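You operate a simulated robot arm through the tools that you are given. There is no shell and no other tool. Be economical: measure what you need, move in short steps, check, and stop when the job is done.

Carry out the task below with a simulated robot arm. There is one attempt and no reset: what you move stays moved.

Task
Tighten the loose green cover knob, then swap the purple knob in the cover for the grey one.
Fine: The purple knob goes in the fourth sleeve; screw the grey one in tight.

Only the result counts: the job must be done as asked and must still hold three seconds after the hand-in. Knocking over, shifting, dropping, spilling or breaking anything else fails it. Lids that push on must go on centred and level and be pressed home; caps that screw on are set level and turned clockwise until they are tight.

Robot
A 7-joint arm with a two-finger parallel gripper, fixed in place. Base frame: the origin is at the foot of the arm, x ahead of it, y to its left, z up; the work surface is at about z = 0. Units: mm, rad, N and s.
With the tool pointing down near the work surface it reaches from about 220 to 580 mm from the base axis. Its first joint turns from -1.152 to 1.152 rad. Payload 2.5 kg.
The TCP is the grasp point between the finger pads, 23 mm short of the fingertips. In the tool frame z runs along the fingers and y along their closing line. Largest opening 94 mm; finger width 38, thickness 10; the body of the gripper, 54 by 96 mm, starts 39 mm behind the TCP.
Orientation is that of the tool frame in the base frame, as [roll, pitch, yaw] about the fixed x, y, z axes, in that order (R = Rz(yaw) Ry(pitch) Rx(roll)). With the fingers straight down and closing along the base's y, the tool's x points along the base's -x, its y along +y and its z along -z.

Tools
- The arm moves only by the tool servo_tool. Its argument "commands" is a list of rows, each a list of 7 numbers: the gripper command, from -1 (shut) to 1 (fully open), values between in proportion, then the shift along the tool's x, y, z in mm, then the turn, a rotation vector about the tool's x, y, z in rad. In form: [[claw, x, y, z, ax, ay, az], ...]. A call has 1 to 12 rows; each row is the pose to reach, as a shift and turn from the pose commanded when the call began, along the tool's axes at that moment. A row lasts 0.2 s, in which the tool goes at most 50 mm and 0.15 rad; a call with a longer step from one row to the next is refused whole, and so is a gripper value outside its range. A pose out of reach is approached as far as the arm can. The call stops where the force on the tool passes 40 N (or 10 N more than at its start, if that is more) or the arm is blocked; 0.2 s more then pass. The fingers move at their own pace (about 108 mm/s each) and stop on an object; they squeeze with about 21 N. The grip force told is the motor's: it shows also when the fingers shut on nothing. Time passes only in rows, and 0.2 s behind the last, so rows that repeat a pose let the fingers close. It gives the time, the measured TCP pose, the force on the tool (base axes), the opening and the grip force at its end, in the units of the frame above (readings bear some noise), with the torque about the TCP (base axes, N m) and any sound that the robot's microphone picked up.
- Cameras (640 x 400 px; columns grow to the right, rows downward): "scene" is fixed at [122.3, -404.6, 552]; the picture's right is [0.82, -0.57, 0.00], its down [-0.29, -0.41, -0.87] and it looks along [0.50, 0.71, -0.50] (base axes); focal length 327 px, centre (320, 200). "wrist" rides on the gripper at [86, 16, -74] in the tool frame; the picture's right is [-0.18, 0.98, 0.00], its down [-0.58, -0.11, -0.81] and it looks along [-0.79, -0.15, 0.59] (tool axes); focal length 243 px, centre (320, 200). There is no depth. A picture from a camera that has moved, and an enlarged one, comes with that camera's place and axes in the base frame and with its lens.
- get_image(camera): a new picture of that camera. No time passes.
- close_up(camera, box): a new picture of the part [left, top, right, bottom] of that camera's present view, enlarged. No time passes.
- job_done(): hands the job in; it is judged then, once.

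Work in short steps. Places have to be worked out from the pictures, the camera data and where the tool is seen: move nearer, look again, correct. Check each grasp and each placing, and mend what went wrong. You have 120 turns and 76 pictures in all, those below and enlarged ones among them. Open the gripper and draw the arm clear of the work before you hand the job in, unless the task says otherwise; then end with one line.

The tools are called after "Emit:" as a command line: name --pt "numbers of a row" for each row, then --argument value for the rest, lists and objects as JSON in quotes. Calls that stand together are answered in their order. servo_tool: Moves the arm, as the interface text tells. Its arguments: {"type":"object","properties":{"commands":{"type":"array","items":{"type":"array","items":{"type":"number"}}}},"required":["commands"]} The other tools are called the same way: get_image (camera) takes a picture; close_up (camera, box) takes an enlarged picture of a part of a camera's view; job_done () hands the job in.

At the start:

```text
time: 0.0
position: [308.3, 230.3, 383.3]
orientation: [-3.141, -0.001, 3.14]
ft_force: [-0.9, 0.1, 0.2]
wrist_torque: [0.03, -0.02, 0.02]
grip_width: 93.9
gripper_force: 0.1
```

scene: 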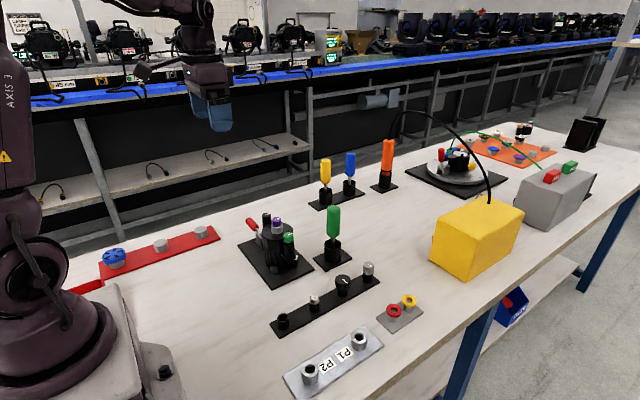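
wrist: 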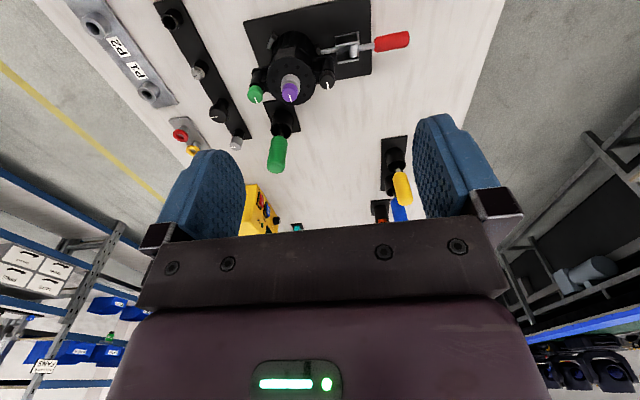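

I start by enlarging the area with the cover and the rail of knobs.

Emit:
close_up --camera "scene" --box '[230, 200, 320, 290]'

Emit:
close_up --camera "scene" --box '[260, 250, 390, 340]'

Emit:
close_up --camera "wrist" --box '[150, 0, 420, 170]'

```text
4.44 times, centred on (275, 245) of scene
camera zoom: at [122.3, -404.6, 552.0], right [0.82, -0.57, 0.0], down [-0.29, -0.41, -0.87], along [0.5, 0.71, -0.5], focal length 1452 px, centre (520, 0)
```

zoom: 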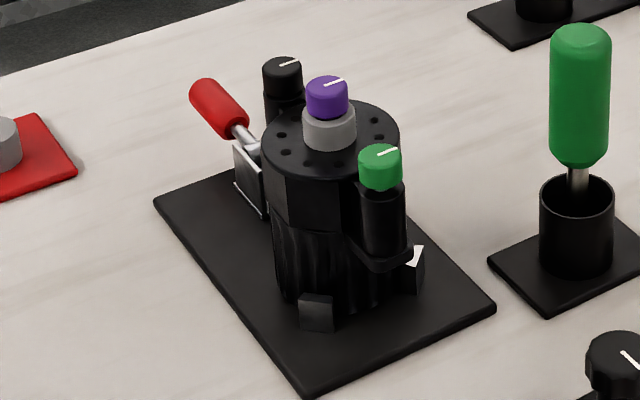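

```text
4.44 times, centred on (325, 295) of scene
camera zoom: at [122.3, -404.6, 552.0], right [0.82, -0.57, 0.0], down [-0.29, -0.41, -0.87], along [0.5, 0.71, -0.5], focal length 1452 px, centre (298, -222)
```

zoom: 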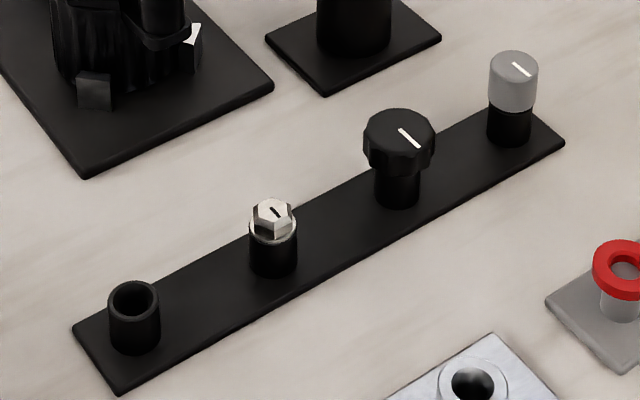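

```text
2.35 times, centred on (285, 85) of wrist
camera zoom: at [223.5, 246.6, 457.8], right [0.18, 0.98, 0.0], down [0.58, -0.11, 0.81], along [0.79, -0.15, -0.59], focal length 571 px, centre (402, 471)
```

zoom: 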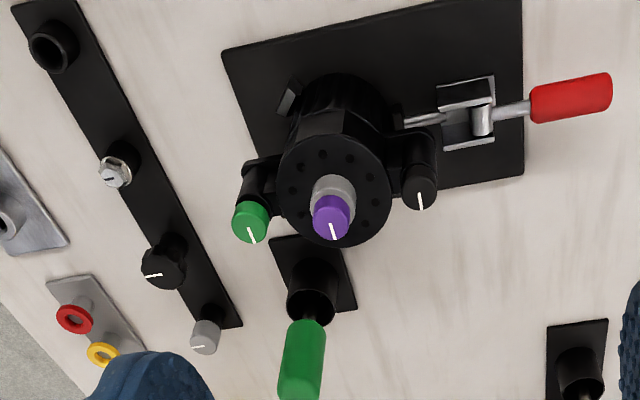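

The purple knob sits near (403,167,130). I lower the tool in free space to get a nearer view with the wrist camera.

Emit:
servo_tool --pt "0 0 0 50 0 0 0" --pt "0 0 0 100 0 0 0" --pt "0 0 0 150 0 0 0" --pt "0 0 0 150 0 0 0"

Emit:
get_image --camera "wrist"

Emit:
close_up --camera "wrist" --box '[190, 100, 370, 220]'

Emit:
close_up --camera "wrist" --box '[80, 30, 280, 220]'

```text
time: 1.0
position: [310.5, 230.6, 232.7]
orientation: [-3.14, -0.001, 3.141]
ft_force: [0.3, 0.6, 0.1]
wrist_torque: [0.01, 0.03, -0.02]
grip_width: 47.1
gripper_force: 0.1
```

```text
70 pictures are left
camera wrist: at [224.4, 246.7, 307.3], right [0.18, 0.98, 0.0], down [0.58, -0.11, 0.81], along [0.79, -0.15, -0.59], focal length 243 px, centre (320, 200)
```

wrist: 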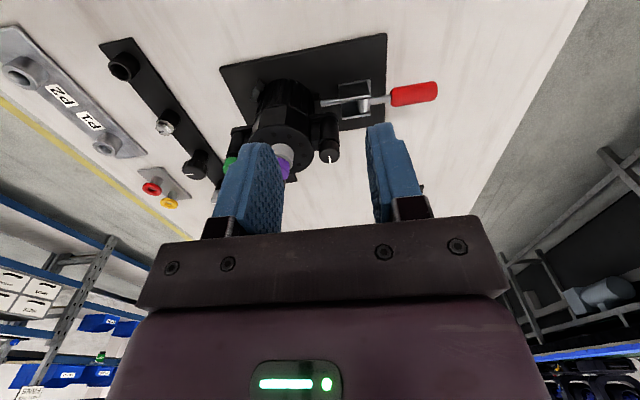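

```text
3.33 times, centred on (280, 160) of wrist
camera zoom: at [224.4, 246.7, 307.3], right [0.18, 0.98, 0.0], down [0.58, -0.11, 0.81], along [0.79, -0.15, -0.59], focal length 809 px, centre (453, 333)
```

zoom: 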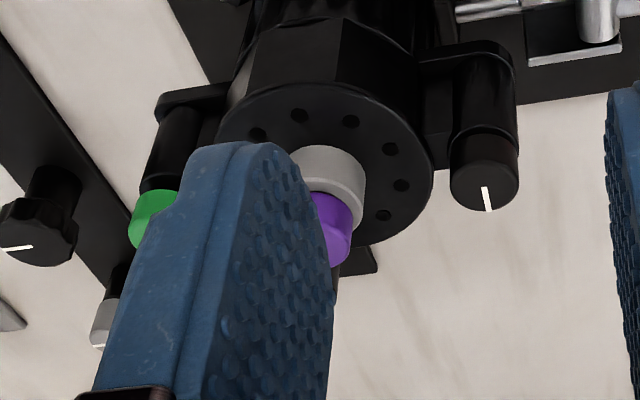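

```text
2.11 times, centred on (180, 125) of wrist
camera zoom: at [224.4, 246.7, 307.3], right [0.18, 0.98, 0.0], down [0.58, -0.11, 0.81], along [0.79, -0.15, -0.59], focal length 511 px, centre (615, 358)
```

zoom: 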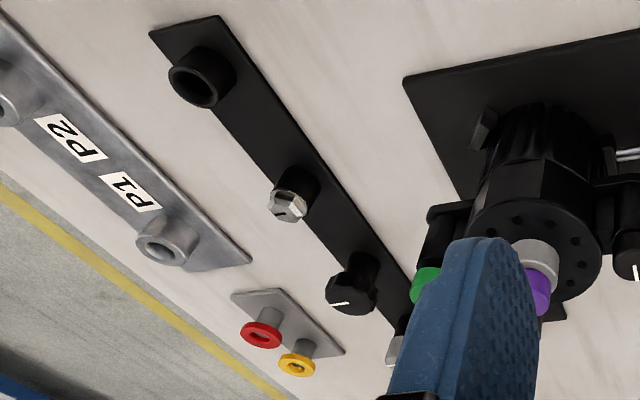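

The purple knob is near (400,169,132) and the green near (400,116,122). I go above the green knob with the fingers open to refine this.

Emit:
servo_tool --pt "1 -30 -40 0 0 0 0" --pt "1 -60 -80 10 0 0 0" --pt "1 -89 -114 40 0 0 0" --pt "1 -89 -114 40 0 0 0"

Emit:
get_image --camera "wrist"

Emit:
close_up --camera "wrist" --box '[240, 40, 420, 160]'

```text
refused: row 2 steps farther than a row can; nothing moved
```

```text
67 pictures are left
camera wrist: at [224.4, 246.7, 307.3], right [0.18, 0.98, 0.0], down [0.58, -0.11, 0.81], along [0.79, -0.15, -0.59], focal length 243 px, centre (320, 200)
```

wrist: 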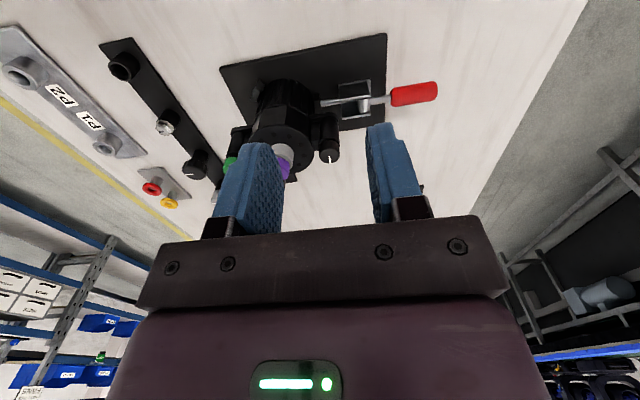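

```text
3.33 times, centred on (330, 100) of wrist
camera zoom: at [224.4, 246.7, 307.3], right [0.18, 0.98, 0.0], down [0.58, -0.11, 0.81], along [0.79, -0.15, -0.59], focal length 809 px, centre (287, 533)
```

zoom: 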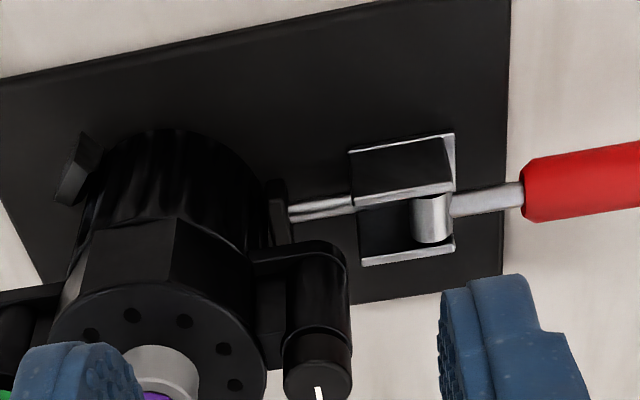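

The move was refused because one step was too long; I repeat it in shorter steps.

Emit:
servo_tool --pt "1 -22 -28 0 0 0 0" --pt "1 -44 -57 5 0 0 0" --pt "1 -66 -86 20 0 0 0" --pt "1 -89 -114 40 0 0 0" --pt "1 -89 -114 40 0 0 0"

```text
time: 2.2
position: [399.2, 117.2, 193.2]
orientation: [-3.142, 0.001, 3.14]
ft_force: [-0.2, -0.4, -0.3]
wrist_torque: [-0.02, -0.02, 0.0]
grip_width: 93.9
gripper_force: 0.1
```

The tool should now be over the green knob; I check the picture.

Emit:
get_image --camera "wrist"

Emit:
close_up --camera "wrist" --box '[230, 30, 440, 170]'

Emit:
close_up --camera "scene" --box '[230, 190, 330, 290]'

```text
65 pictures are left
camera wrist: at [313.8, 133.4, 269.4], right [0.18, 0.98, 0.0], down [0.58, -0.11, 0.81], along [0.79, -0.15, -0.59], focal length 243 px, centre (320, 200)
```

wrist: 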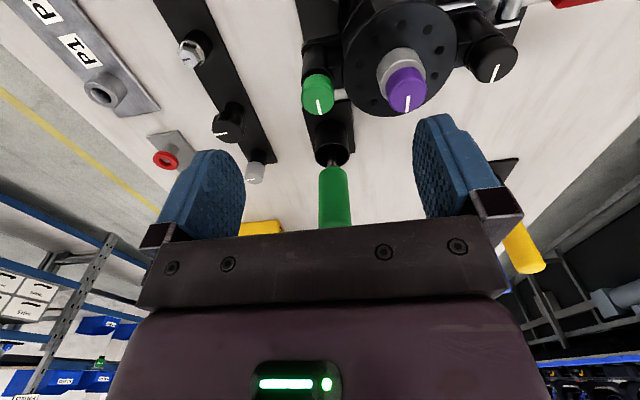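

```text
2.86 times, centred on (335, 100) of wrist
camera zoom: at [313.8, 133.4, 269.4], right [0.18, 0.98, 0.0], down [0.58, -0.11, 0.81], along [0.79, -0.15, -0.59], focal length 693 px, centre (277, 486)
```

zoom: 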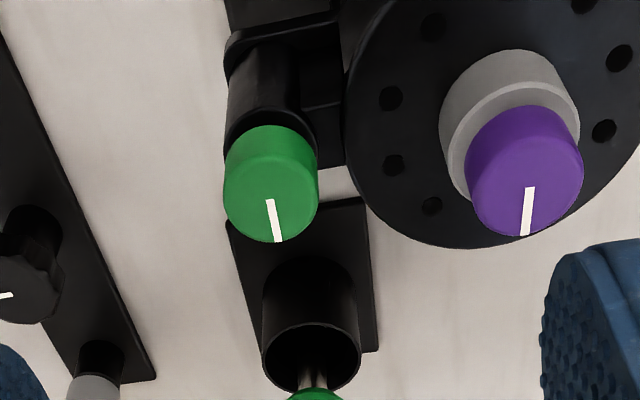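

```text
4.00 times, centred on (280, 240) of scene
camera zoom: at [122.3, -404.6, 552.0], right [0.82, -0.57, 0.0], down [-0.29, -0.41, -0.87], along [0.5, 0.71, -0.5], focal length 1307 px, centre (480, 40)
```

zoom: 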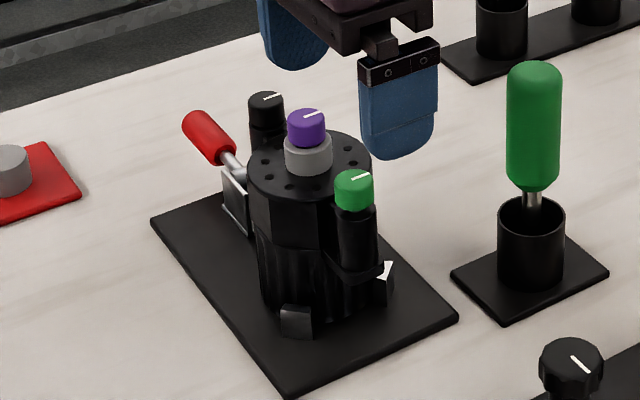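

The green top is at about (397.5,115.7,126) and the purple top at about (398,169,137.5), 53 mm apart. I turn the tool back counter-clockwise, narrow the fingers and come down over the green knob.

Emit:
servo_tool --pt "-0.15 0 0 0 0 0 -0.15" --pt "-0.15 1 -1 0 0 0 -0.3" --pt "-0.15 1.7 -1.5 0 0 0 -0.45" --pt "-0.15 1.7 -1.5 0 0 0 -0.6" --pt "-0.15 1.7 -1.5 0 0 0 -0.75" --pt "-0.15 1.7 -1.5 0 0 0 -0.9" --pt "-0.15 1.7 -1.5 5 0 0 -1.05" --pt "-0.15 1.7 -1.5 15 0 0 -1.2" --pt "-0.15 1.7 -1.5 30 0 0 -1.2" --pt "-0.15 1.7 -1.5 42 0 0 -1.2" --pt "-0.15 1.7 -1.5 42 0 0 -1.2"

Emit:
get_image --camera "wrist"

Emit:
close_up --camera "scene" --box '[230, 190, 330, 290]'

```text
time: 4.6
position: [396.4, 118.0, 149.9]
orientation: [3.14, 0.002, -1.942]
ft_force: [0.0, 0.7, -0.3]
wrist_torque: [0.01, 0.0, -0.02]
grip_width: 40.3
gripper_force: 0.1
```

```text
62 pictures are left
camera wrist: at [350.8, 41.2, 225.0], right [-0.85, 0.53, 0.0], down [0.31, 0.5, 0.81], along [0.43, 0.69, -0.59], focal length 243 px, centre (320, 200)
```

wrist: 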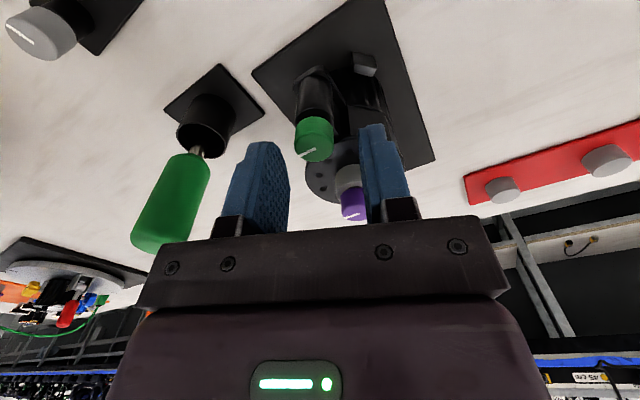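

```text
4.00 times, centred on (280, 240) of scene
camera zoom: at [122.3, -404.6, 552.0], right [0.82, -0.57, 0.0], down [-0.29, -0.41, -0.87], along [0.5, 0.71, -0.5], focal length 1307 px, centre (480, 40)
```

zoom: 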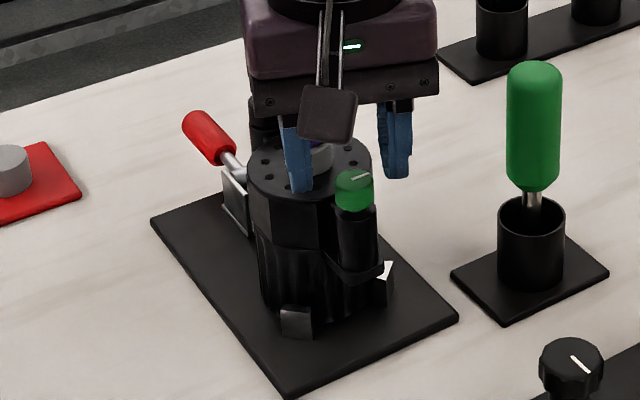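

The knob appears between the fingers, slightly left of centre; I enlarge to measure the offset.

Emit:
close_up --camera "wrist" --box '[230, 90, 410, 210]'

```text
3.33 times, centred on (320, 150) of wrist
camera zoom: at [350.8, 41.2, 225.0], right [-0.85, 0.53, 0.0], down [0.31, 0.5, 0.81], along [0.43, 0.69, -0.59], focal length 809 px, centre (320, 367)
```

zoom: 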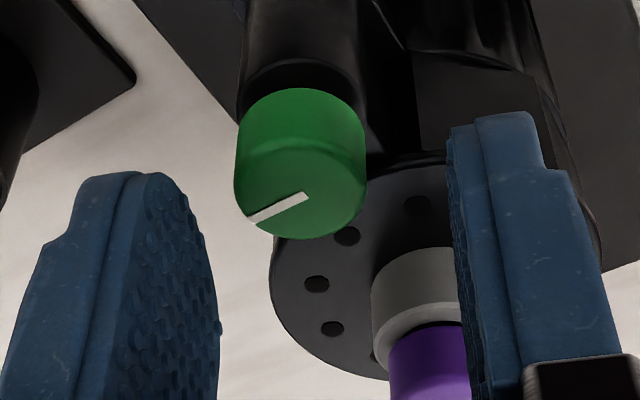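

The knob is about 2.7 mm off along tool −y. I correct this, go down 18 mm and close the fingers.

Emit:
servo_tool --pt "-0.15 0 -2.7 0 0 0 0" --pt "-0.15 0 -2.7 9 0 0 0" --pt "-0.15 0 -2.7 18 0 0 0" --pt "-0.15 0 -2.7 18 0 0 0" --pt "-1 0 -2.7 18 0 0 0" --pt "-1 0 -2.7 18 0 0 0" --pt "-1 0 -2.7 18 0 0 0"

```text
time: 6.2
position: [400.3, 114.3, 132.2]
orientation: [3.142, 0.002, -1.943]
ft_force: [1.3, 0.1, -0.5]
wrist_torque: [-0.04, -0.1, -0.01]
grip_width: 20.6
gripper_force: 21.0
```

It has gripped at 20.6 mm with little side force. I turn clockwise in pieces and watch the torque.

Emit:
servo_tool --pt "-1 0 0 0 0 0 0.12" --pt "-1 0 0 0 0 0 0.24" --pt "-1 0 0 0 0 0 0.36" --pt "-1 0 0 0 0 0 0.48" --pt "-1 0 0 0 0 0 0.6"

```text
time: 7.4
position: [398.5, 115.4, 133.2]
orientation: [3.141, -0.001, -2.545]
ft_force: [1.2, 5.2, -1.8]
wrist_torque: [0.16, -0.13, 0.0]
grip_width: 20.7
gripper_force: 21.0
```

There is no axial torque yet, so I continue turning.

Emit:
servo_tool --pt "-1 0 0 0 0 0 0.12" --pt "-1 0 0 0 0 0 0.24" --pt "-1 0 0 0 0 0 0.36" --pt "-1 0 0 0 0 0 0.48" --pt "-1 0 0 0 0 0 0.6"

Emit:
close_up --camera "wrist" --box '[230, 90, 410, 210]'

```text
time: 8.6
position: [399.0, 115.8, 131.8]
orientation: [3.141, 0.0, 3.14]
ft_force: [-0.1, 15.5, -7.0]
wrist_torque: [0.49, 0.03, 0.02]
grip_width: 20.5
gripper_force: 21.2
```

```text
3.33 times, centred on (320, 150) of wrist
camera zoom: at [313.0, 131.3, 207.7], right [0.19, 0.98, 0.0], down [0.58, -0.11, 0.81], along [0.79, -0.15, -0.59], focal length 809 px, centre (320, 367)
```

zoom: 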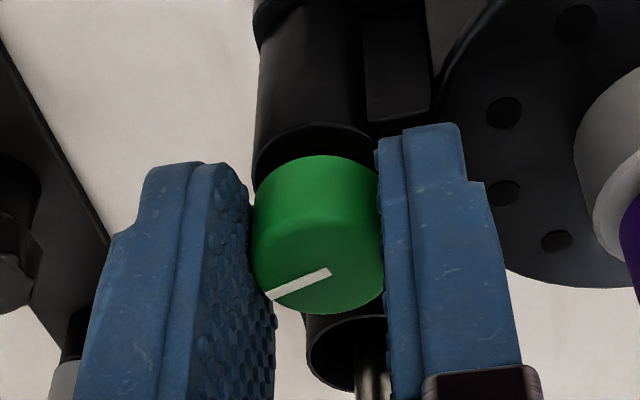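

The knob turns with the fingers and a side force of 15 N in +y has built up, so my axis is slightly off. I shift a little along +y and down to relax it and see how the force changes.

Emit:
servo_tool --pt "-1 0 0.7 0.5 0 0 0" --pt "-1 0 0.7 0.5 0 0 0"

```text
time: 9.2
position: [398.4, 115.6, 131.2]
orientation: [-3.141, 0.0, -3.14]
ft_force: [-4.3, 15.3, -0.1]
wrist_torque: [0.42, 0.24, 0.02]
grip_width: 20.5
gripper_force: 21.2
```

Emit:
servo_tool --pt "-1 0 2 0 0 0 0" --pt "-1 0 2 0 0 0 0"

```text
time: 9.8
position: [399.2, 114.2, 132.0]
orientation: [-3.14, -0.001, 3.14]
ft_force: [-3.7, 5.1, 1.3]
wrist_torque: [0.2, 0.18, -0.01]
grip_width: 20.8
gripper_force: 21.0
```

The stiffness is about 5 N/mm. I trim 1 mm further in y and 0.7 mm in x, and keep turning.

Emit:
servo_tool --pt "-1 0.7 1 0 0 0 0" --pt "-1 0.7 1 0 0 0 0.12" --pt "-1 0.7 1 0 0 0 0.24" --pt "-1 0.7 1 0.2 0 0 0.36" --pt "-1 0.7 1 0.2 0 0 0.48" --pt "-1 0.7 1 0.2 0 0 0.6"

```text
time: 11.2
position: [398.0, 117.5, 132.9]
orientation: [-3.141, 0.003, 2.538]
ft_force: [6.9, -11.0, -1.4]
wrist_torque: [-0.44, -0.22, 0.01]
grip_width: 20.7
gripper_force: 20.9
```

The side force has reversed, so the knob sits off-centre in the grip. I open and look at the offset.

Emit:
servo_tool --pt "-0.15 0 0 0 0 0 0" --pt "-0.15 0 0 0 0 0 0" --pt "-0.15 0 0 -6 0 0 0"

Emit:
close_up --camera "wrist" --box '[230, 90, 410, 210]'

```text
time: 12.0
position: [397.6, 117.7, 136.1]
orientation: [3.141, 0.001, 2.542]
ft_force: [-0.1, 0.3, 0.0]
wrist_torque: [0.02, -0.02, 0.0]
grip_width: 39.9
gripper_force: 0.1
```

```text
3.33 times, centred on (320, 150) of wrist
camera zoom: at [336.3, 180.0, 212.7], right [0.71, 0.71, 0.0], down [0.42, -0.42, 0.81], along [0.57, -0.57, -0.59], focal length 809 px, centre (320, 367)
```

zoom: 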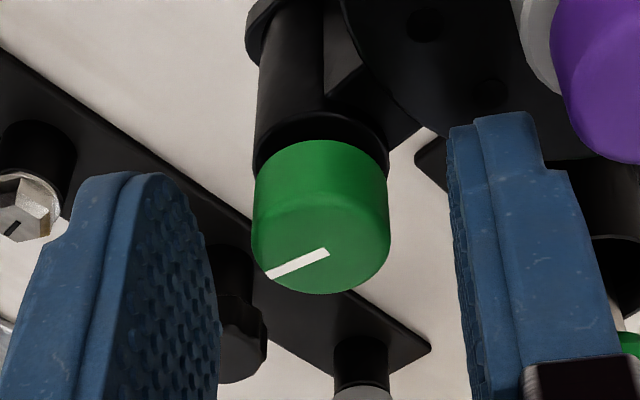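

The knob sits about 2 mm towards tool −x. I raise, turn back 1.8 rad, correct the centre, and look again.

Emit:
servo_tool --pt "-0.15 -2 0 -8 0 0 -0.15" --pt "-0.15 -2 0 -8 0 0 -0.3" --pt "-0.15 -2 0 -8 0 0 -0.45" --pt "-0.15 -2 0 -8 0 0 -0.6" --pt "-0.15 -2 0 -8 0 0 -0.75" --pt "-0.15 -2 0 -8 0 0 -0.9" --pt "-0.15 -2 0 -8 0 0 -1.05" --pt "-0.15 -2 0 -8 0 0 -1.2" --pt "-0.15 -2 0 -8 0 0 -1.35" --pt "-0.15 -2 0 -8 0 0 -1.5" --pt "-0.15 -2 0 -8 0 0 -1.65" --pt "-0.15 -2 0 -8 0 0 -1.8"

Emit:
close_up --camera "wrist" --box '[230, 90, 410, 210]'

```text
time: 14.6
position: [399.6, 115.8, 146.1]
orientation: [3.141, 0.0, -1.939]
ft_force: [0.0, -0.9, -0.3]
wrist_torque: [0.01, -0.02, 0.02]
grip_width: 40.0
gripper_force: 0.0
```

```text
3.33 times, centred on (320, 150) of wrist
camera zoom: at [354.2, 41.2, 221.2], right [-0.85, 0.53, 0.0], down [0.31, 0.5, 0.81], along [0.42, 0.69, -0.59], focal length 809 px, centre (320, 367)
```

zoom: 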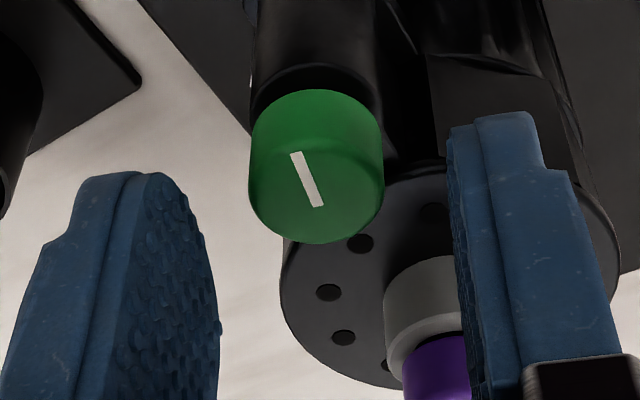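

Now nearly centred. I correct by 0.5 mm, lower 14 mm, grip, and turn on.

Emit:
servo_tool --pt "-0.15 0.7 -0.4 7 0 0 0" --pt "-0.15 0.7 -0.4 14 0 0 0" --pt "-0.15 0.7 -0.4 14 0 0 0" --pt "-1 0.7 -0.4 14 0 0 0" --pt "-1 0.7 -0.4 14 0 0 0" --pt "-1 0.7 -0.4 14 0 0 0" --pt "-1 0.7 -0.4 14 0 0 0.12" --pt "-1 0.7 -0.4 14 0 0 0.24" --pt "-1 0.7 -0.4 14 0 0 0.36" --pt "-1 0.7 -0.4 14 0 0 0.48" --pt "-1 0.7 -0.4 14 0 0 0.6"

```text
time: 17.0
position: [399.9, 115.7, 130.1]
orientation: [-3.141, -0.001, -2.545]
ft_force: [0.1, -0.3, -0.6]
wrist_torque: [-0.09, 0.06, -0.02]
grip_width: 20.7
gripper_force: 21.2
```

The centring is very good now, with almost no force. I continue turning.

Emit:
servo_tool --pt "-1 0 0 0 0 0 0.12" --pt "-1 0 0 0 0 0 0.24" --pt "-1 0 0 0 0 0 0.36" --pt "-1 0 0 0 0 0 0.48" --pt "-1 0 0 0 0 0 0.6" --pt "-1 0 0 0 0 0 0.72" --pt "-1 0 0 0 0 0 0.84"

```text
time: 18.6
position: [400.0, 116.8, 132.6]
orientation: [-3.141, 0.001, 2.899]
ft_force: [0.6, 0.4, -1.6]
wrist_torque: [-0.15, -0.06, 0.0]
grip_width: 20.6
gripper_force: 21.1
```

Emit:
servo_tool --pt "-1 0 0 0 0 0 0.12" --pt "-1 0 0 0 0 0 0.24" --pt "-1 0 0 0 0 0 0.36" --pt "-1 0 0 0 0 0 0.48" --pt "-1 0 0 0 0 0 0.6" --pt "-1 0 0 0 0 0 0.72" --pt "-1 0 0 0 0 0 0.84" --pt "-1 0 0 0 0 0 0.96"

Emit:
close_up --camera "wrist" --box '[230, 90, 410, 210]'

```text
time: 20.4
position: [399.8, 117.2, 131.3]
orientation: [3.142, 0.0, 1.938]
ft_force: [5.3, 2.0, -11.4]
wrist_torque: [0.04, -0.24, -0.01]
grip_width: 20.7
gripper_force: 21.3
```

```text
3.33 times, centred on (320, 150) of wrist
camera zoom: at [384.5, 202.2, 207.1], right [0.98, 0.18, 0.0], down [0.11, -0.58, 0.81], along [0.15, -0.79, -0.59], focal length 809 px, centre (320, 367)
```

zoom: 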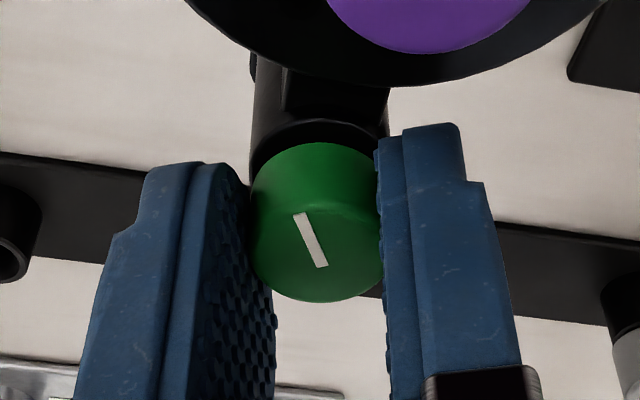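

The knob is pulling the tool down as it screws in. I follow by 0.8 mm and keep turning.

Emit:
servo_tool --pt "-1 -0.5 0.5 0.8 0 0 0" --pt "-1 -0.5 0.5 0.8 0 0 0.12" --pt "-1 -0.5 0.5 0.9 0 0 0.24" --pt "-1 -0.5 0.5 0.9 0 0 0.36" --pt "-1 -0.5 0.5 1 0 0 0.48" --pt "-1 -0.5 0.5 1 0 0 0.6"

```text
time: 21.8
position: [400.9, 114.7, 129.4]
orientation: [-3.14, 0.001, 1.339]
ft_force: [-9.1, 0.6, 4.4]
wrist_torque: [0.21, 0.31, 0.03]
grip_width: 20.8
gripper_force: 21.2
```

No axial torque yet. I release, lift, and turn back for another stroke.

Emit:
servo_tool --pt "-0.15 0 0 0 0 0 0" --pt "-0.15 0 -0.7 -10 0 0 0" --pt "-0.15 0 -0.7 -15 0 0 -0.15" --pt "-0.15 0 -0.7 -15 0 0 -0.3" --pt "-0.15 0 -0.7 -15 0 0 -0.45" --pt "-0.15 0 -0.7 -15 0 0 -0.6" --pt "-0.15 0 -0.7 -15 0 0 -0.75" --pt "-0.15 0 -0.7 -15 0 0 -0.9" --pt "-0.15 0 -0.7 -15 0 0 -1.05" --pt "-0.15 0 -0.7 -15 0 0 -1.2" --pt "-0.15 0 -0.7 -15 0 0 -1.35" --pt "-0.15 0 -0.7 -15 0 0 -1.5"

Emit:
servo_tool --pt "-0.15 0 0 0 0 0 -0.15" --pt "-0.15 0 0 0 0 0 -0.3" --pt "-0.15 0 0 0 0 0 -0.45" --pt "-0.15 0 0 0 0 0 -0.6" --pt "-0.15 0 0 0 0 0 -0.75" --pt "-0.15 0 0 0 0 0 -0.9" --pt "-0.15 0 0 0 0 0 -1.05" --pt "-0.15 0 0 0 0 0 -1.2" --pt "-0.15 0 0 0 0 0 -1.35" --pt "-0.15 0 0 0 0 0 -1.5" --pt "-0.15 0 0 0 0 0 -1.5"

Emit:
close_up --camera "wrist" --box '[230, 90, 410, 210]'

```text
time: 24.4
position: [400.0, 115.2, 146.3]
orientation: [-3.14, 0.0, 2.846]
ft_force: [0.0, -0.6, -0.1]
wrist_torque: [0.03, -0.03, -0.03]
grip_width: 39.7
gripper_force: 0.0
```

```text
time: 26.8
position: [400.7, 116.1, 145.8]
orientation: [3.14, -0.002, -1.94]
ft_force: [-0.3, -0.1, 0.7]
wrist_torque: [-0.01, -0.01, 0.01]
grip_width: 39.9
gripper_force: 0.1
```

```text
3.33 times, centred on (320, 150) of wrist
camera zoom: at [355.1, 40.9, 221.0], right [-0.85, 0.53, 0.0], down [0.31, 0.5, 0.81], along [0.42, 0.69, -0.59], focal length 809 px, centre (320, 367)
```

zoom: 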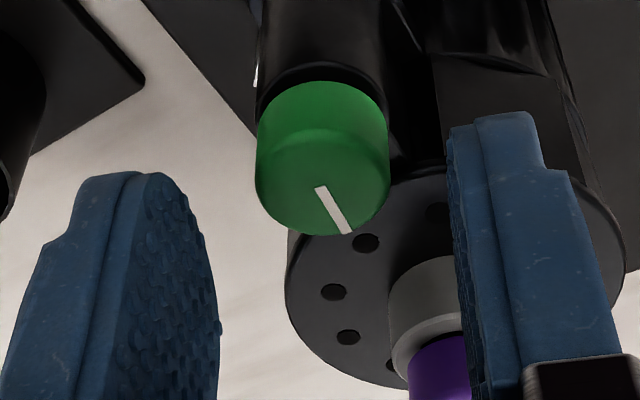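

Almost centred again; I grip for a second stroke, following down the thread.

Emit:
servo_tool --pt "-0.15 0.5 0.4 8 0 0 0" --pt "-0.15 0.5 0.4 15.5 0 0 0" --pt "-0.15 0.5 0.4 15.5 0 0 0" --pt "-1 0.5 0.4 15.5 0 0 0" --pt "-1 0.5 0.4 15.5 0 0 0" --pt "-1 0.5 0.4 15.5 0 0 0" --pt "-1 0.5 0.4 15.5 0 0 0.14" --pt "-1 0.5 0.4 15.6 0 0 0.28" --pt "-1 0.5 0.4 15.6 0 0 0.42" --pt "-1 0.5 0.4 15.7 0 0 0.56" --pt "-1 0.5 0.4 15.7 0 0 0.7" --pt "-1 0.5 0.4 15.8 0 0 0.84"

Emit:
servo_tool --pt "-1 0 0 0 0 0 0.12" --pt "-1 0 0 0.1 0 0 0.24" --pt "-1 0 0 0.1 0 0 0.36" --pt "-1 0 0 0.2 0 0 0.48" --pt "-1 0 0 0.2 0 0 0.6"

```text
time: 29.4
position: [399.2, 115.8, 130.1]
orientation: [-3.141, 0.0, -2.785]
ft_force: [3.9, 3.6, -6.6]
wrist_torque: [-0.02, -0.28, 0.02]
grip_width: 20.5
gripper_force: 20.8
```

```text
time: 30.6
position: [399.1, 116.1, 129.9]
orientation: [-3.141, -0.001, 2.9]
ft_force: [3.2, 9.1, -8.3]
wrist_torque: [0.18, -0.17, -0.01]
grip_width: 20.6
gripper_force: 21.4
```

Emit:
servo_tool --pt "-1 0 0.8 0.6 0 0 0" --pt "-1 0 0.8 0.6 0 0 0.12" --pt "-1 0 0.8 0.7 0 0 0.24" --pt "-1 0 0.8 0.7 0 0 0.36" --pt "-1 0 0.8 0.8 0 0 0.48" --pt "-1 0 0.8 0.8 0 0 0.6"

Emit:
servo_tool --pt "-1 0 0 0 0 0 0.12" --pt "-1 0 0 0.1 0 0 0.24" --pt "-1 0 0 0.1 0 0 0.36" --pt "-1 0 0 0.2 0 0 0.48" --pt "-1 0 0 0.2 0 0 0.6"

Emit:
close_up --camera "wrist" --box '[230, 90, 410, 210]'

```text
time: 32.0
position: [399.7, 116.7, 128.7]
orientation: [-3.14, 0.0, 2.297]
ft_force: [1.3, 0.7, 0.2]
wrist_torque: [-0.02, -0.04, 0.17]
grip_width: 20.7
gripper_force: 20.9
```

```text
time: 33.2
position: [399.9, 115.0, 129.4]
orientation: [3.141, 0.001, 1.699]
ft_force: [1.2, 1.4, 0.5]
wrist_torque: [-0.01, -0.04, 0.26]
grip_width: 20.8
gripper_force: 20.8
```

```text
3.33 times, centred on (320, 150) of wrist
camera zoom: at [405.7, 203.6, 204.9], right [1.0, -0.06, 0.0], down [-0.03, -0.59, 0.81], along [-0.05, -0.81, -0.59], focal length 809 px, centre (320, 367)
```

zoom: 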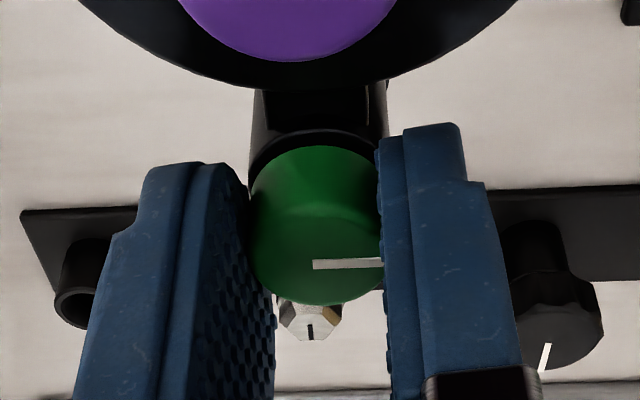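

Axial torque has come up to 0.26 N·m and the fingers begin slipping on the knob, so it is at its stop. One more short twist confirms it.

Emit:
servo_tool --pt "-1 0 0 0 0 0 0.12" --pt "-1 0 0 0 0 0 0.24" --pt "-1 0 0 0 0 0 0.36"

Emit:
close_up --camera "wrist" --box '[230, 90, 410, 210]'

```text
time: 34.0
position: [399.1, 116.1, 129.5]
orientation: [3.141, 0.0, 1.338]
ft_force: [1.7, 0.7, 1.1]
wrist_torque: [0.02, -0.06, 0.23]
grip_width: 20.9
gripper_force: 21.0
```

```text
3.33 times, centred on (320, 150) of wrist
camera zoom: at [436.4, 196.9, 204.6], right [0.91, -0.41, 0.0], down [-0.24, -0.54, 0.81], along [-0.33, -0.74, -0.59], focal length 809 px, centre (320, 367)
```

zoom: 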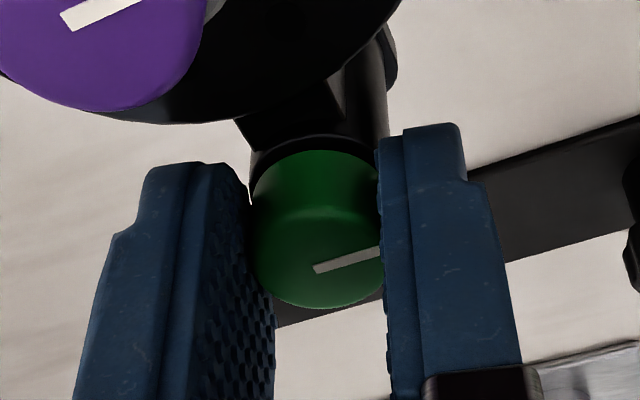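

The fingers slipped fully while the knob held, so the green knob is tight. I release it, lift, and move above the purple knob, 53 mm in +y.

Emit:
servo_tool --pt "-0.1 0 0 0 0 0 0" --pt "-0.1 0 0 -5 0 0 0" --pt "-0.1 0 0 -45 0 0 0" --pt "-0.1 26 -6 -45 0 0 0" --pt "-0.1 52 -11.8 -45 0 0 0" --pt "-0.1 52 -11.8 -35 0 0 0" --pt "-0.1 52 -11.8 -35 0 0 0"

Emit:
close_up --camera "wrist" --box '[230, 90, 410, 210]'

Emit:
close_up --camera "scene" --box '[230, 190, 330, 290]'

```text
time: 35.6
position: [400.2, 170.0, 163.0]
orientation: [-3.141, 0.0, 1.341]
ft_force: [-0.4, 0.0, 0.5]
wrist_torque: [-0.01, -0.01, 0.02]
grip_width: 42.2
gripper_force: 0.0
```

```text
3.33 times, centred on (320, 150) of wrist
camera zoom: at [435.6, 250.0, 238.9], right [0.91, -0.4, 0.0], down [-0.24, -0.54, 0.81], along [-0.33, -0.74, -0.59], focal length 809 px, centre (320, 367)
```

zoom: 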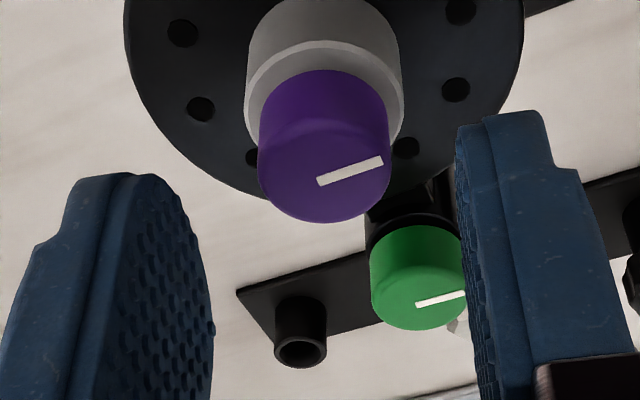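

```text
4.00 times, centred on (280, 240) of scene
camera zoom: at [122.3, -404.6, 552.0], right [0.82, -0.57, 0.0], down [-0.29, -0.41, -0.87], along [0.5, 0.71, -0.5], focal length 1307 px, centre (480, 40)
```

zoom: 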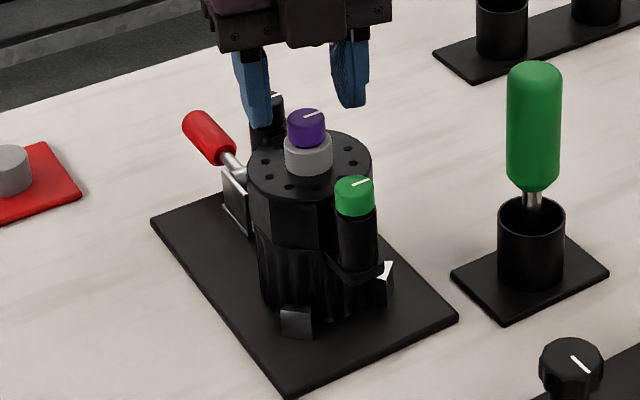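

Nearly centred. I descend 15 mm and grip the purple knob, then begin unscrewing counter-clockwise.

Emit:
servo_tool --pt "-0.1 0.6 0.6 8 0 0 0" --pt "-0.1 0.6 0.6 15 0 0 0" --pt "-0.1 0.6 0.6 15 0 0 0" --pt "-1 0.6 0.6 15 0 0 0" --pt "-1 0.6 0.6 15 0 0 0" --pt "-1 0.6 0.6 15 0 0 0"

Emit:
servo_tool --pt "-1 0 0 0 0 0 -0.12" --pt "-1 0 0 0 0 0 -0.24" --pt "-1 0 0 0 0 0 -0.36" --pt "-1 0 0 0 0 0 -0.48" --pt "-1 0 0 0 0 0 -0.6"

Emit:
close_up --camera "wrist" --box '[230, 90, 410, 210]'

```text
time: 37.0
position: [401.0, 170.7, 150.3]
orientation: [-3.141, -0.001, 1.34]
ft_force: [-6.6, 2.0, 0.3]
wrist_torque: [0.0, 0.13, 0.0]
grip_width: 20.3
gripper_force: 21.0
```

```text
time: 38.2
position: [400.8, 169.7, 149.4]
orientation: [-3.139, -0.001, 1.944]
ft_force: [-11.9, 3.9, 2.5]
wrist_torque: [0.15, 0.28, -0.02]
grip_width: 20.2
gripper_force: 21.0
```

```text
3.33 times, centred on (320, 150) of wrist
camera zoom: at [384.9, 256.4, 224.0], right [0.98, 0.19, 0.0], down [0.11, -0.58, 0.81], along [0.15, -0.79, -0.59], focal length 809 px, centre (320, 367)
```

zoom: 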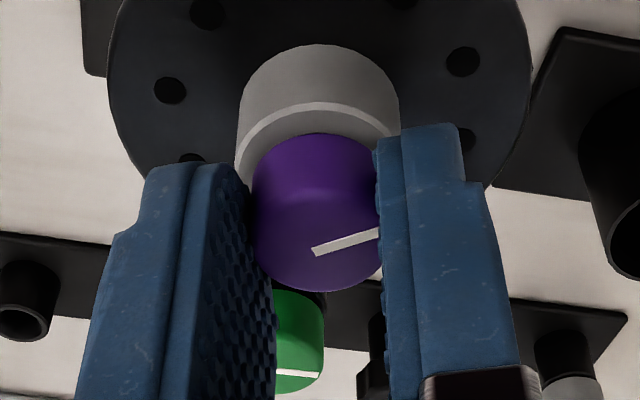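

The knob turns with the fingers. I relieve the side force and keep unscrewing, following upwards.

Emit:
servo_tool --pt "-1 1.2 -1.4 -0.3 0 0 0" --pt "-1 1.2 -1.4 -0.3 0 0 -0.14" --pt "-1 1.2 -1.4 -0.3 0 0 -0.28" --pt "-1 1.2 -1.4 -0.4 0 0 -0.42" --pt "-1 1.2 -1.4 -0.4 0 0 -0.56" --pt "-1 1.2 -1.4 -0.5 0 0 -0.7"

Emit:
servo_tool --pt "-1 0 0 0 0 0 -0.14" --pt "-1 0 0 -0.1 0 0 -0.28" --pt "-1 0 0 -0.1 0 0 -0.42" --pt "-1 0 0 -0.2 0 0 -0.56" --pt "-1 0 0 -0.2 0 0 -0.7"

```text
time: 39.6
position: [399.4, 169.0, 149.9]
orientation: [3.141, 0.0, 2.643]
ft_force: [1.5, 1.5, 0.5]
wrist_torque: [0.05, -0.06, -0.01]
grip_width: 20.3
gripper_force: 21.2
```

```text
time: 40.8
position: [400.3, 170.4, 150.4]
orientation: [-3.137, 0.0, -2.937]
ft_force: [1.3, -4.8, 0.9]
wrist_torque: [-0.14, -0.08, -0.02]
grip_width: 20.2
gripper_force: 20.8
```

Emit:
servo_tool --pt "-1 0 -0.6 0 0 0 -0.14" --pt "-1 0 -0.6 -0.1 0 0 -0.28" --pt "-1 0 -0.6 -0.1 0 0 -0.42" --pt "-1 0 -0.6 -0.2 0 0 -0.56" --pt "-1 0 -0.6 -0.2 0 0 -0.7" --pt "-1 0 -0.6 -0.3 0 0 -0.84" --pt "-1 0 -0.6 -0.3 0 0 -0.98" --pt "-1 0 -0.6 -0.4 0 0 -1.12" --pt "-1 0 -0.6 -0.4 0 0 -1.26"

Emit:
close_up --camera "wrist" --box '[230, 90, 410, 210]'

```text
time: 42.8
position: [399.3, 170.0, 151.4]
orientation: [-3.139, -0.001, -1.681]
ft_force: [5.7, -4.8, 6.7]
wrist_torque: [-0.14, -0.16, -0.06]
grip_width: 20.3
gripper_force: 21.1
```

```text
3.33 times, centred on (320, 150) of wrist
camera zoom: at [374.8, 85.2, 225.4], right [-0.96, 0.29, 0.0], down [0.17, 0.57, 0.81], along [0.23, 0.77, -0.59], focal length 809 px, centre (320, 367)
```

zoom: 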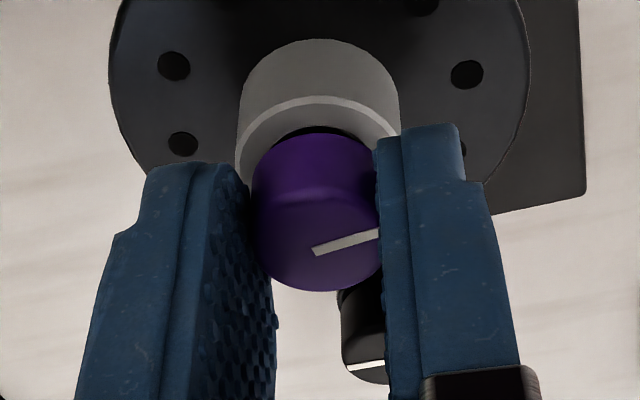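

The knob follows and rises, with a gap showing above the boss. I continue to see how far the wrist can turn.

Emit:
servo_tool --pt "-1 0 -0.7 -0.4 0 0 -0.14" --pt "-1 0 -0.7 -0.5 0 0 -0.28" --pt "-1 0 -0.7 -0.5 0 0 -0.42" --pt "-1 0 -0.7 -0.6 0 0 -0.56" --pt "-1 0 -0.7 -0.6 0 0 -0.7" --pt "-1 0 -0.7 -0.7 0 0 -0.84"

```text
time: 44.2
position: [399.9, 170.4, 150.0]
orientation: [-3.141, 0.0, -0.84]
ft_force: [9.5, -3.3, 2.2]
wrist_torque: [-0.14, -0.23, -0.02]
grip_width: 20.2
gripper_force: 20.7
```

Emit:
servo_tool --pt "-1 0.8 0.8 -0.1 0 0 -0.14" --pt "-1 0.8 0.8 -0.2 0 0 -0.28" --pt "-1 0.8 0.8 -0.2 0 0 -0.42" --pt "-1 0.8 0.8 -0.3 0 0 -0.56"

Emit:
close_up --camera "wrist" --box '[230, 90, 410, 210]'

```text
time: 45.2
position: [399.3, 170.1, 152.1]
orientation: [-3.137, -0.002, -0.279]
ft_force: [14.7, 9.2, -0.5]
wrist_torque: [0.24, -0.4, -0.03]
grip_width: 20.7
gripper_force: 21.3
```

```text
3.33 times, centred on (320, 150) of wrist
camera zoom: at [479.0, 129.5, 227.3], right [-0.45, -0.89, 0.0], down [-0.53, 0.26, 0.81], along [-0.72, 0.36, -0.59], focal length 809 px, centre (320, 367)
```

zoom: 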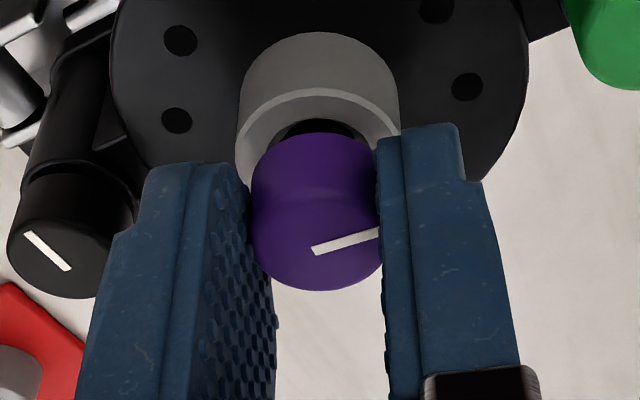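

The purple knob has been turned about 4.7 rad. I release, lift and turn back clockwise for another stroke, undoing the drift in x and y.

Emit:
servo_tool --pt "-0.1 0 0 0 0 0 0" --pt "-0.1 0 0 0 0 0 0" --pt "-0.1 -1.2 -1.5 -10 0 0 0" --pt "-0.1 -1.2 -1.5 -15 0 0 0.15" --pt "-0.1 -1.2 -1.5 -15 0 0 0.3" --pt "-0.1 -1.2 -1.5 -15 0 0 0.45" --pt "-0.1 -1.2 -1.5 -15 0 0 0.6" --pt "-0.1 -1.2 -1.5 -15 0 0 0.75" --pt "-0.1 -1.2 -1.5 -15 0 0 0.9" --pt "-0.1 -1.2 -1.5 -15 0 0 1.05" --pt "-0.1 -1.2 -1.5 -15 0 0 1.2" --pt "-0.1 -1.2 -1.5 -15 0 0 1.35"

Emit:
servo_tool --pt "-0.1 0 0 0 0 0 0.15" --pt "-0.1 0 0 0 0 0 0.3" --pt "-0.1 0 0 0 0 0 0.45" --pt "-0.1 0 0 0 0 0 0.6" --pt "-0.1 0 0 0 0 0 0.75" --pt "-0.1 0 0 0 0 0 0.9" --pt "-0.1 0 0 0 0 0 1.05" --pt "-0.1 0 0 0 0 0 1.2" --pt "-0.1 0 0 0 0 0 1.35" --pt "-0.1 0 0 0 0 0 1.5" --pt "-0.1 0 0 0 0 0 1.65" --pt "-0.1 0 0 0 0 0 1.8"

Emit:
servo_tool --pt "-0.1 0 0 0 0 0 0.15" --pt "-0.1 0 0 0 0 0 0.3" --pt "-0.1 0 0 0 0 0 0.45" --pt "-0.1 0 0 0 0 0 0.6" --pt "-0.1 0 0 0 0 0 0.75" --pt "-0.1 0 0 0 0 0 0.9" --pt "-0.1 0 0 0 0 0 1.05" --pt "-0.1 0 0 0 0 0 1.2" --pt "-0.1 0 0 0 0 0 1.35" --pt "-0.1 0 0 0 0 0 1.5" --pt "-0.1 0 0 0 0 0 1.5"

Emit:
close_up --camera "wrist" --box '[230, 90, 410, 210]'

```text
time: 47.8
position: [398.8, 170.5, 164.8]
orientation: [-3.142, 0.001, -1.635]
ft_force: [1.1, 0.2, 0.1]
wrist_torque: [0.01, 0.01, 0.02]
grip_width: 42.2
gripper_force: 0.1
```

```text
time: 50.4
position: [397.5, 171.1, 165.3]
orientation: [3.141, 0.0, 2.848]
ft_force: [0.6, -0.5, -0.5]
wrist_torque: [0.02, 0.0, -0.01]
grip_width: 42.5
gripper_force: 0.1
```

```text
time: 52.8
position: [397.9, 170.8, 166.5]
orientation: [-3.141, 0.0, 1.35]
ft_force: [0.4, -0.4, 0.3]
wrist_torque: [0.01, -0.02, -0.02]
grip_width: 42.4
gripper_force: 0.0
```

```text
3.33 times, centred on (320, 150) of wrist
camera zoom: at [434.2, 251.0, 241.3], right [0.92, -0.4, 0.0], down [-0.23, -0.54, 0.81], along [-0.32, -0.74, -0.59], focal length 809 px, centre (320, 367)
```

zoom: 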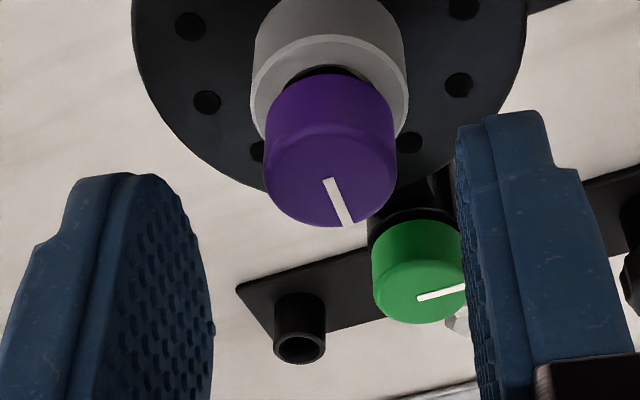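

The knob is nearly centred and raised by about 2 mm. I grip it again and unscrew further.

Emit:
servo_tool --pt "-0.1 0 0.5 7 0 0 0" --pt "-0.1 0 0.5 14 0 0 0" --pt "-0.1 0 0.5 14 0 0 0" --pt "-1 0 0.5 14 0 0 0" --pt "-1 0 0.5 14 0 0 0" --pt "-1 0 0.5 14 0 0 0" --pt "-1 0 0.5 14 0 0 -0.14" --pt "-1 0 0.5 13.9 0 0 -0.28" --pt "-1 0 0.5 13.9 0 0 -0.42" --pt "-1 0 0.5 13.8 0 0 -0.56" --pt "-1 0 0.5 13.8 0 0 -0.7" --pt "-1 0 0.5 13.7 0 0 -0.84"

Emit:
servo_tool --pt "-1 0 0 0 0 0 -0.14" --pt "-1 0 0 -0.1 0 0 -0.28" --pt "-1 0 0 -0.1 0 0 -0.42" --pt "-1 0 0 -0.2 0 0 -0.56" --pt "-1 0 0 -0.2 0 0 -0.7" --pt "-1 0 0 -0.3 0 0 -0.84" --pt "-1 0 0 -0.3 0 0 -0.98"

```text
time: 55.4
position: [399.5, 169.8, 151.6]
orientation: [3.141, 0.003, 2.194]
ft_force: [5.2, -8.3, 9.8]
wrist_torque: [-0.21, -0.13, -0.01]
grip_width: 20.1
gripper_force: 20.7
```

```text
time: 57.0
position: [399.5, 170.1, 152.4]
orientation: [-3.14, -0.004, -3.111]
ft_force: [1.3, -14.7, 11.1]
wrist_torque: [-0.39, -0.02, -0.11]
grip_width: 20.4
gripper_force: 21.3
```

The knob pushes up and sideways. I relieve that by lifting 1 mm and moving −y by 2 mm, and continue.

Emit:
servo_tool --pt "-1 0 -2 -0.9 0 0 0" --pt "-1 0 -2 -0.9 0 0 -0.14" --pt "-1 0 -2 -1 0 0 -0.28" --pt "-1 0 -2 -1 0 0 -0.42" --pt "-1 0 -2 -1.1 0 0 -0.56" --pt "-1 0 -2 -1.1 0 0 -0.7" --pt "-1 0 -2 -1.2 0 0 -0.84"

Emit:
servo_tool --pt "-1 0 0 -0.2 0 0 -0.14" --pt "-1 0 0 -0.2 0 0 -0.28" --pt "-1 0 0 -0.3 0 0 -0.42" --pt "-1 0 0 -0.4 0 0 -0.56" --pt "-1 0 0 -0.4 0 0 -0.7" --pt "-1 0 0 -0.5 0 0 -0.84"

Emit:
close_up --camera "wrist" --box '[230, 90, 410, 210]'

```text
time: 58.6
position: [398.9, 168.6, 152.8]
orientation: [3.141, 0.0, -2.268]
ft_force: [-1.1, 1.0, -0.3]
wrist_torque: [0.01, 0.0, -0.13]
grip_width: 20.2
gripper_force: 21.7
```

```text
time: 60.0
position: [400.2, 169.2, 154.5]
orientation: [3.141, -0.001, -1.43]
ft_force: [0.4, 1.1, -0.8]
wrist_torque: [0.0, 0.01, -0.14]
grip_width: 20.4
gripper_force: 21.1
```

```text
3.33 times, centred on (320, 150) of wrist
camera zoom: at [397.0, 80.6, 229.8], right [-1.0, 0.04, 0.0], down [0.03, 0.59, 0.81], along [0.04, 0.81, -0.59], focal length 809 px, centre (320, 367)
```

zoom: 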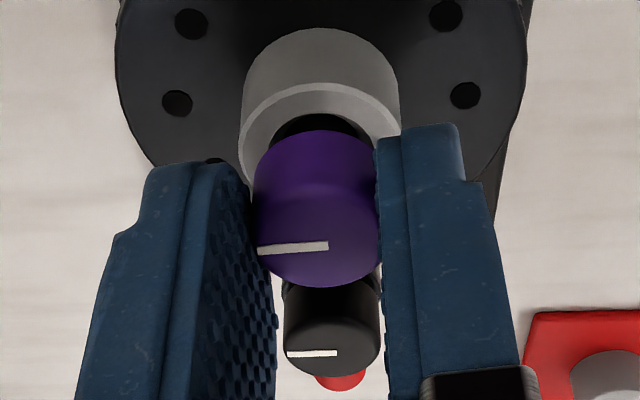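

The side forces are near zero, but the knob no longer turns with the fingers and there is a 0.13 N·m torque. It may be at the end of its thread, so I try lifting gently.

Emit:
servo_tool --pt "-1 0 0 -1 0 0 0" --pt "-1 0 0 -2 0 0 0" --pt "-1 0 0 -2 0 0 0"

Emit:
close_up --camera "wrist" --box '[230, 90, 410, 210]'

```text
time: 60.8
position: [400.0, 169.4, 155.4]
orientation: [-3.14, 0.0, -1.431]
ft_force: [-0.2, 0.0, -0.3]
wrist_torque: [-0.05, 0.02, 0.0]
grip_width: 20.1
gripper_force: 21.3
```

```text
3.33 times, centred on (320, 150) of wrist
camera zoom: at [397.2, 80.8, 231.7], right [-1.0, 0.05, 0.0], down [0.03, 0.59, 0.81], along [0.04, 0.81, -0.59], focal length 809 px, centre (320, 367)
```

zoom: 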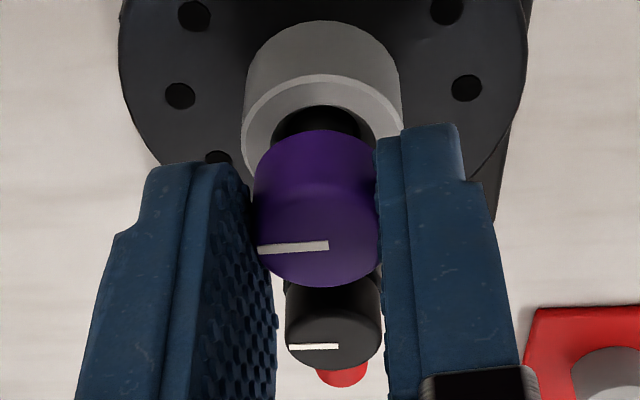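

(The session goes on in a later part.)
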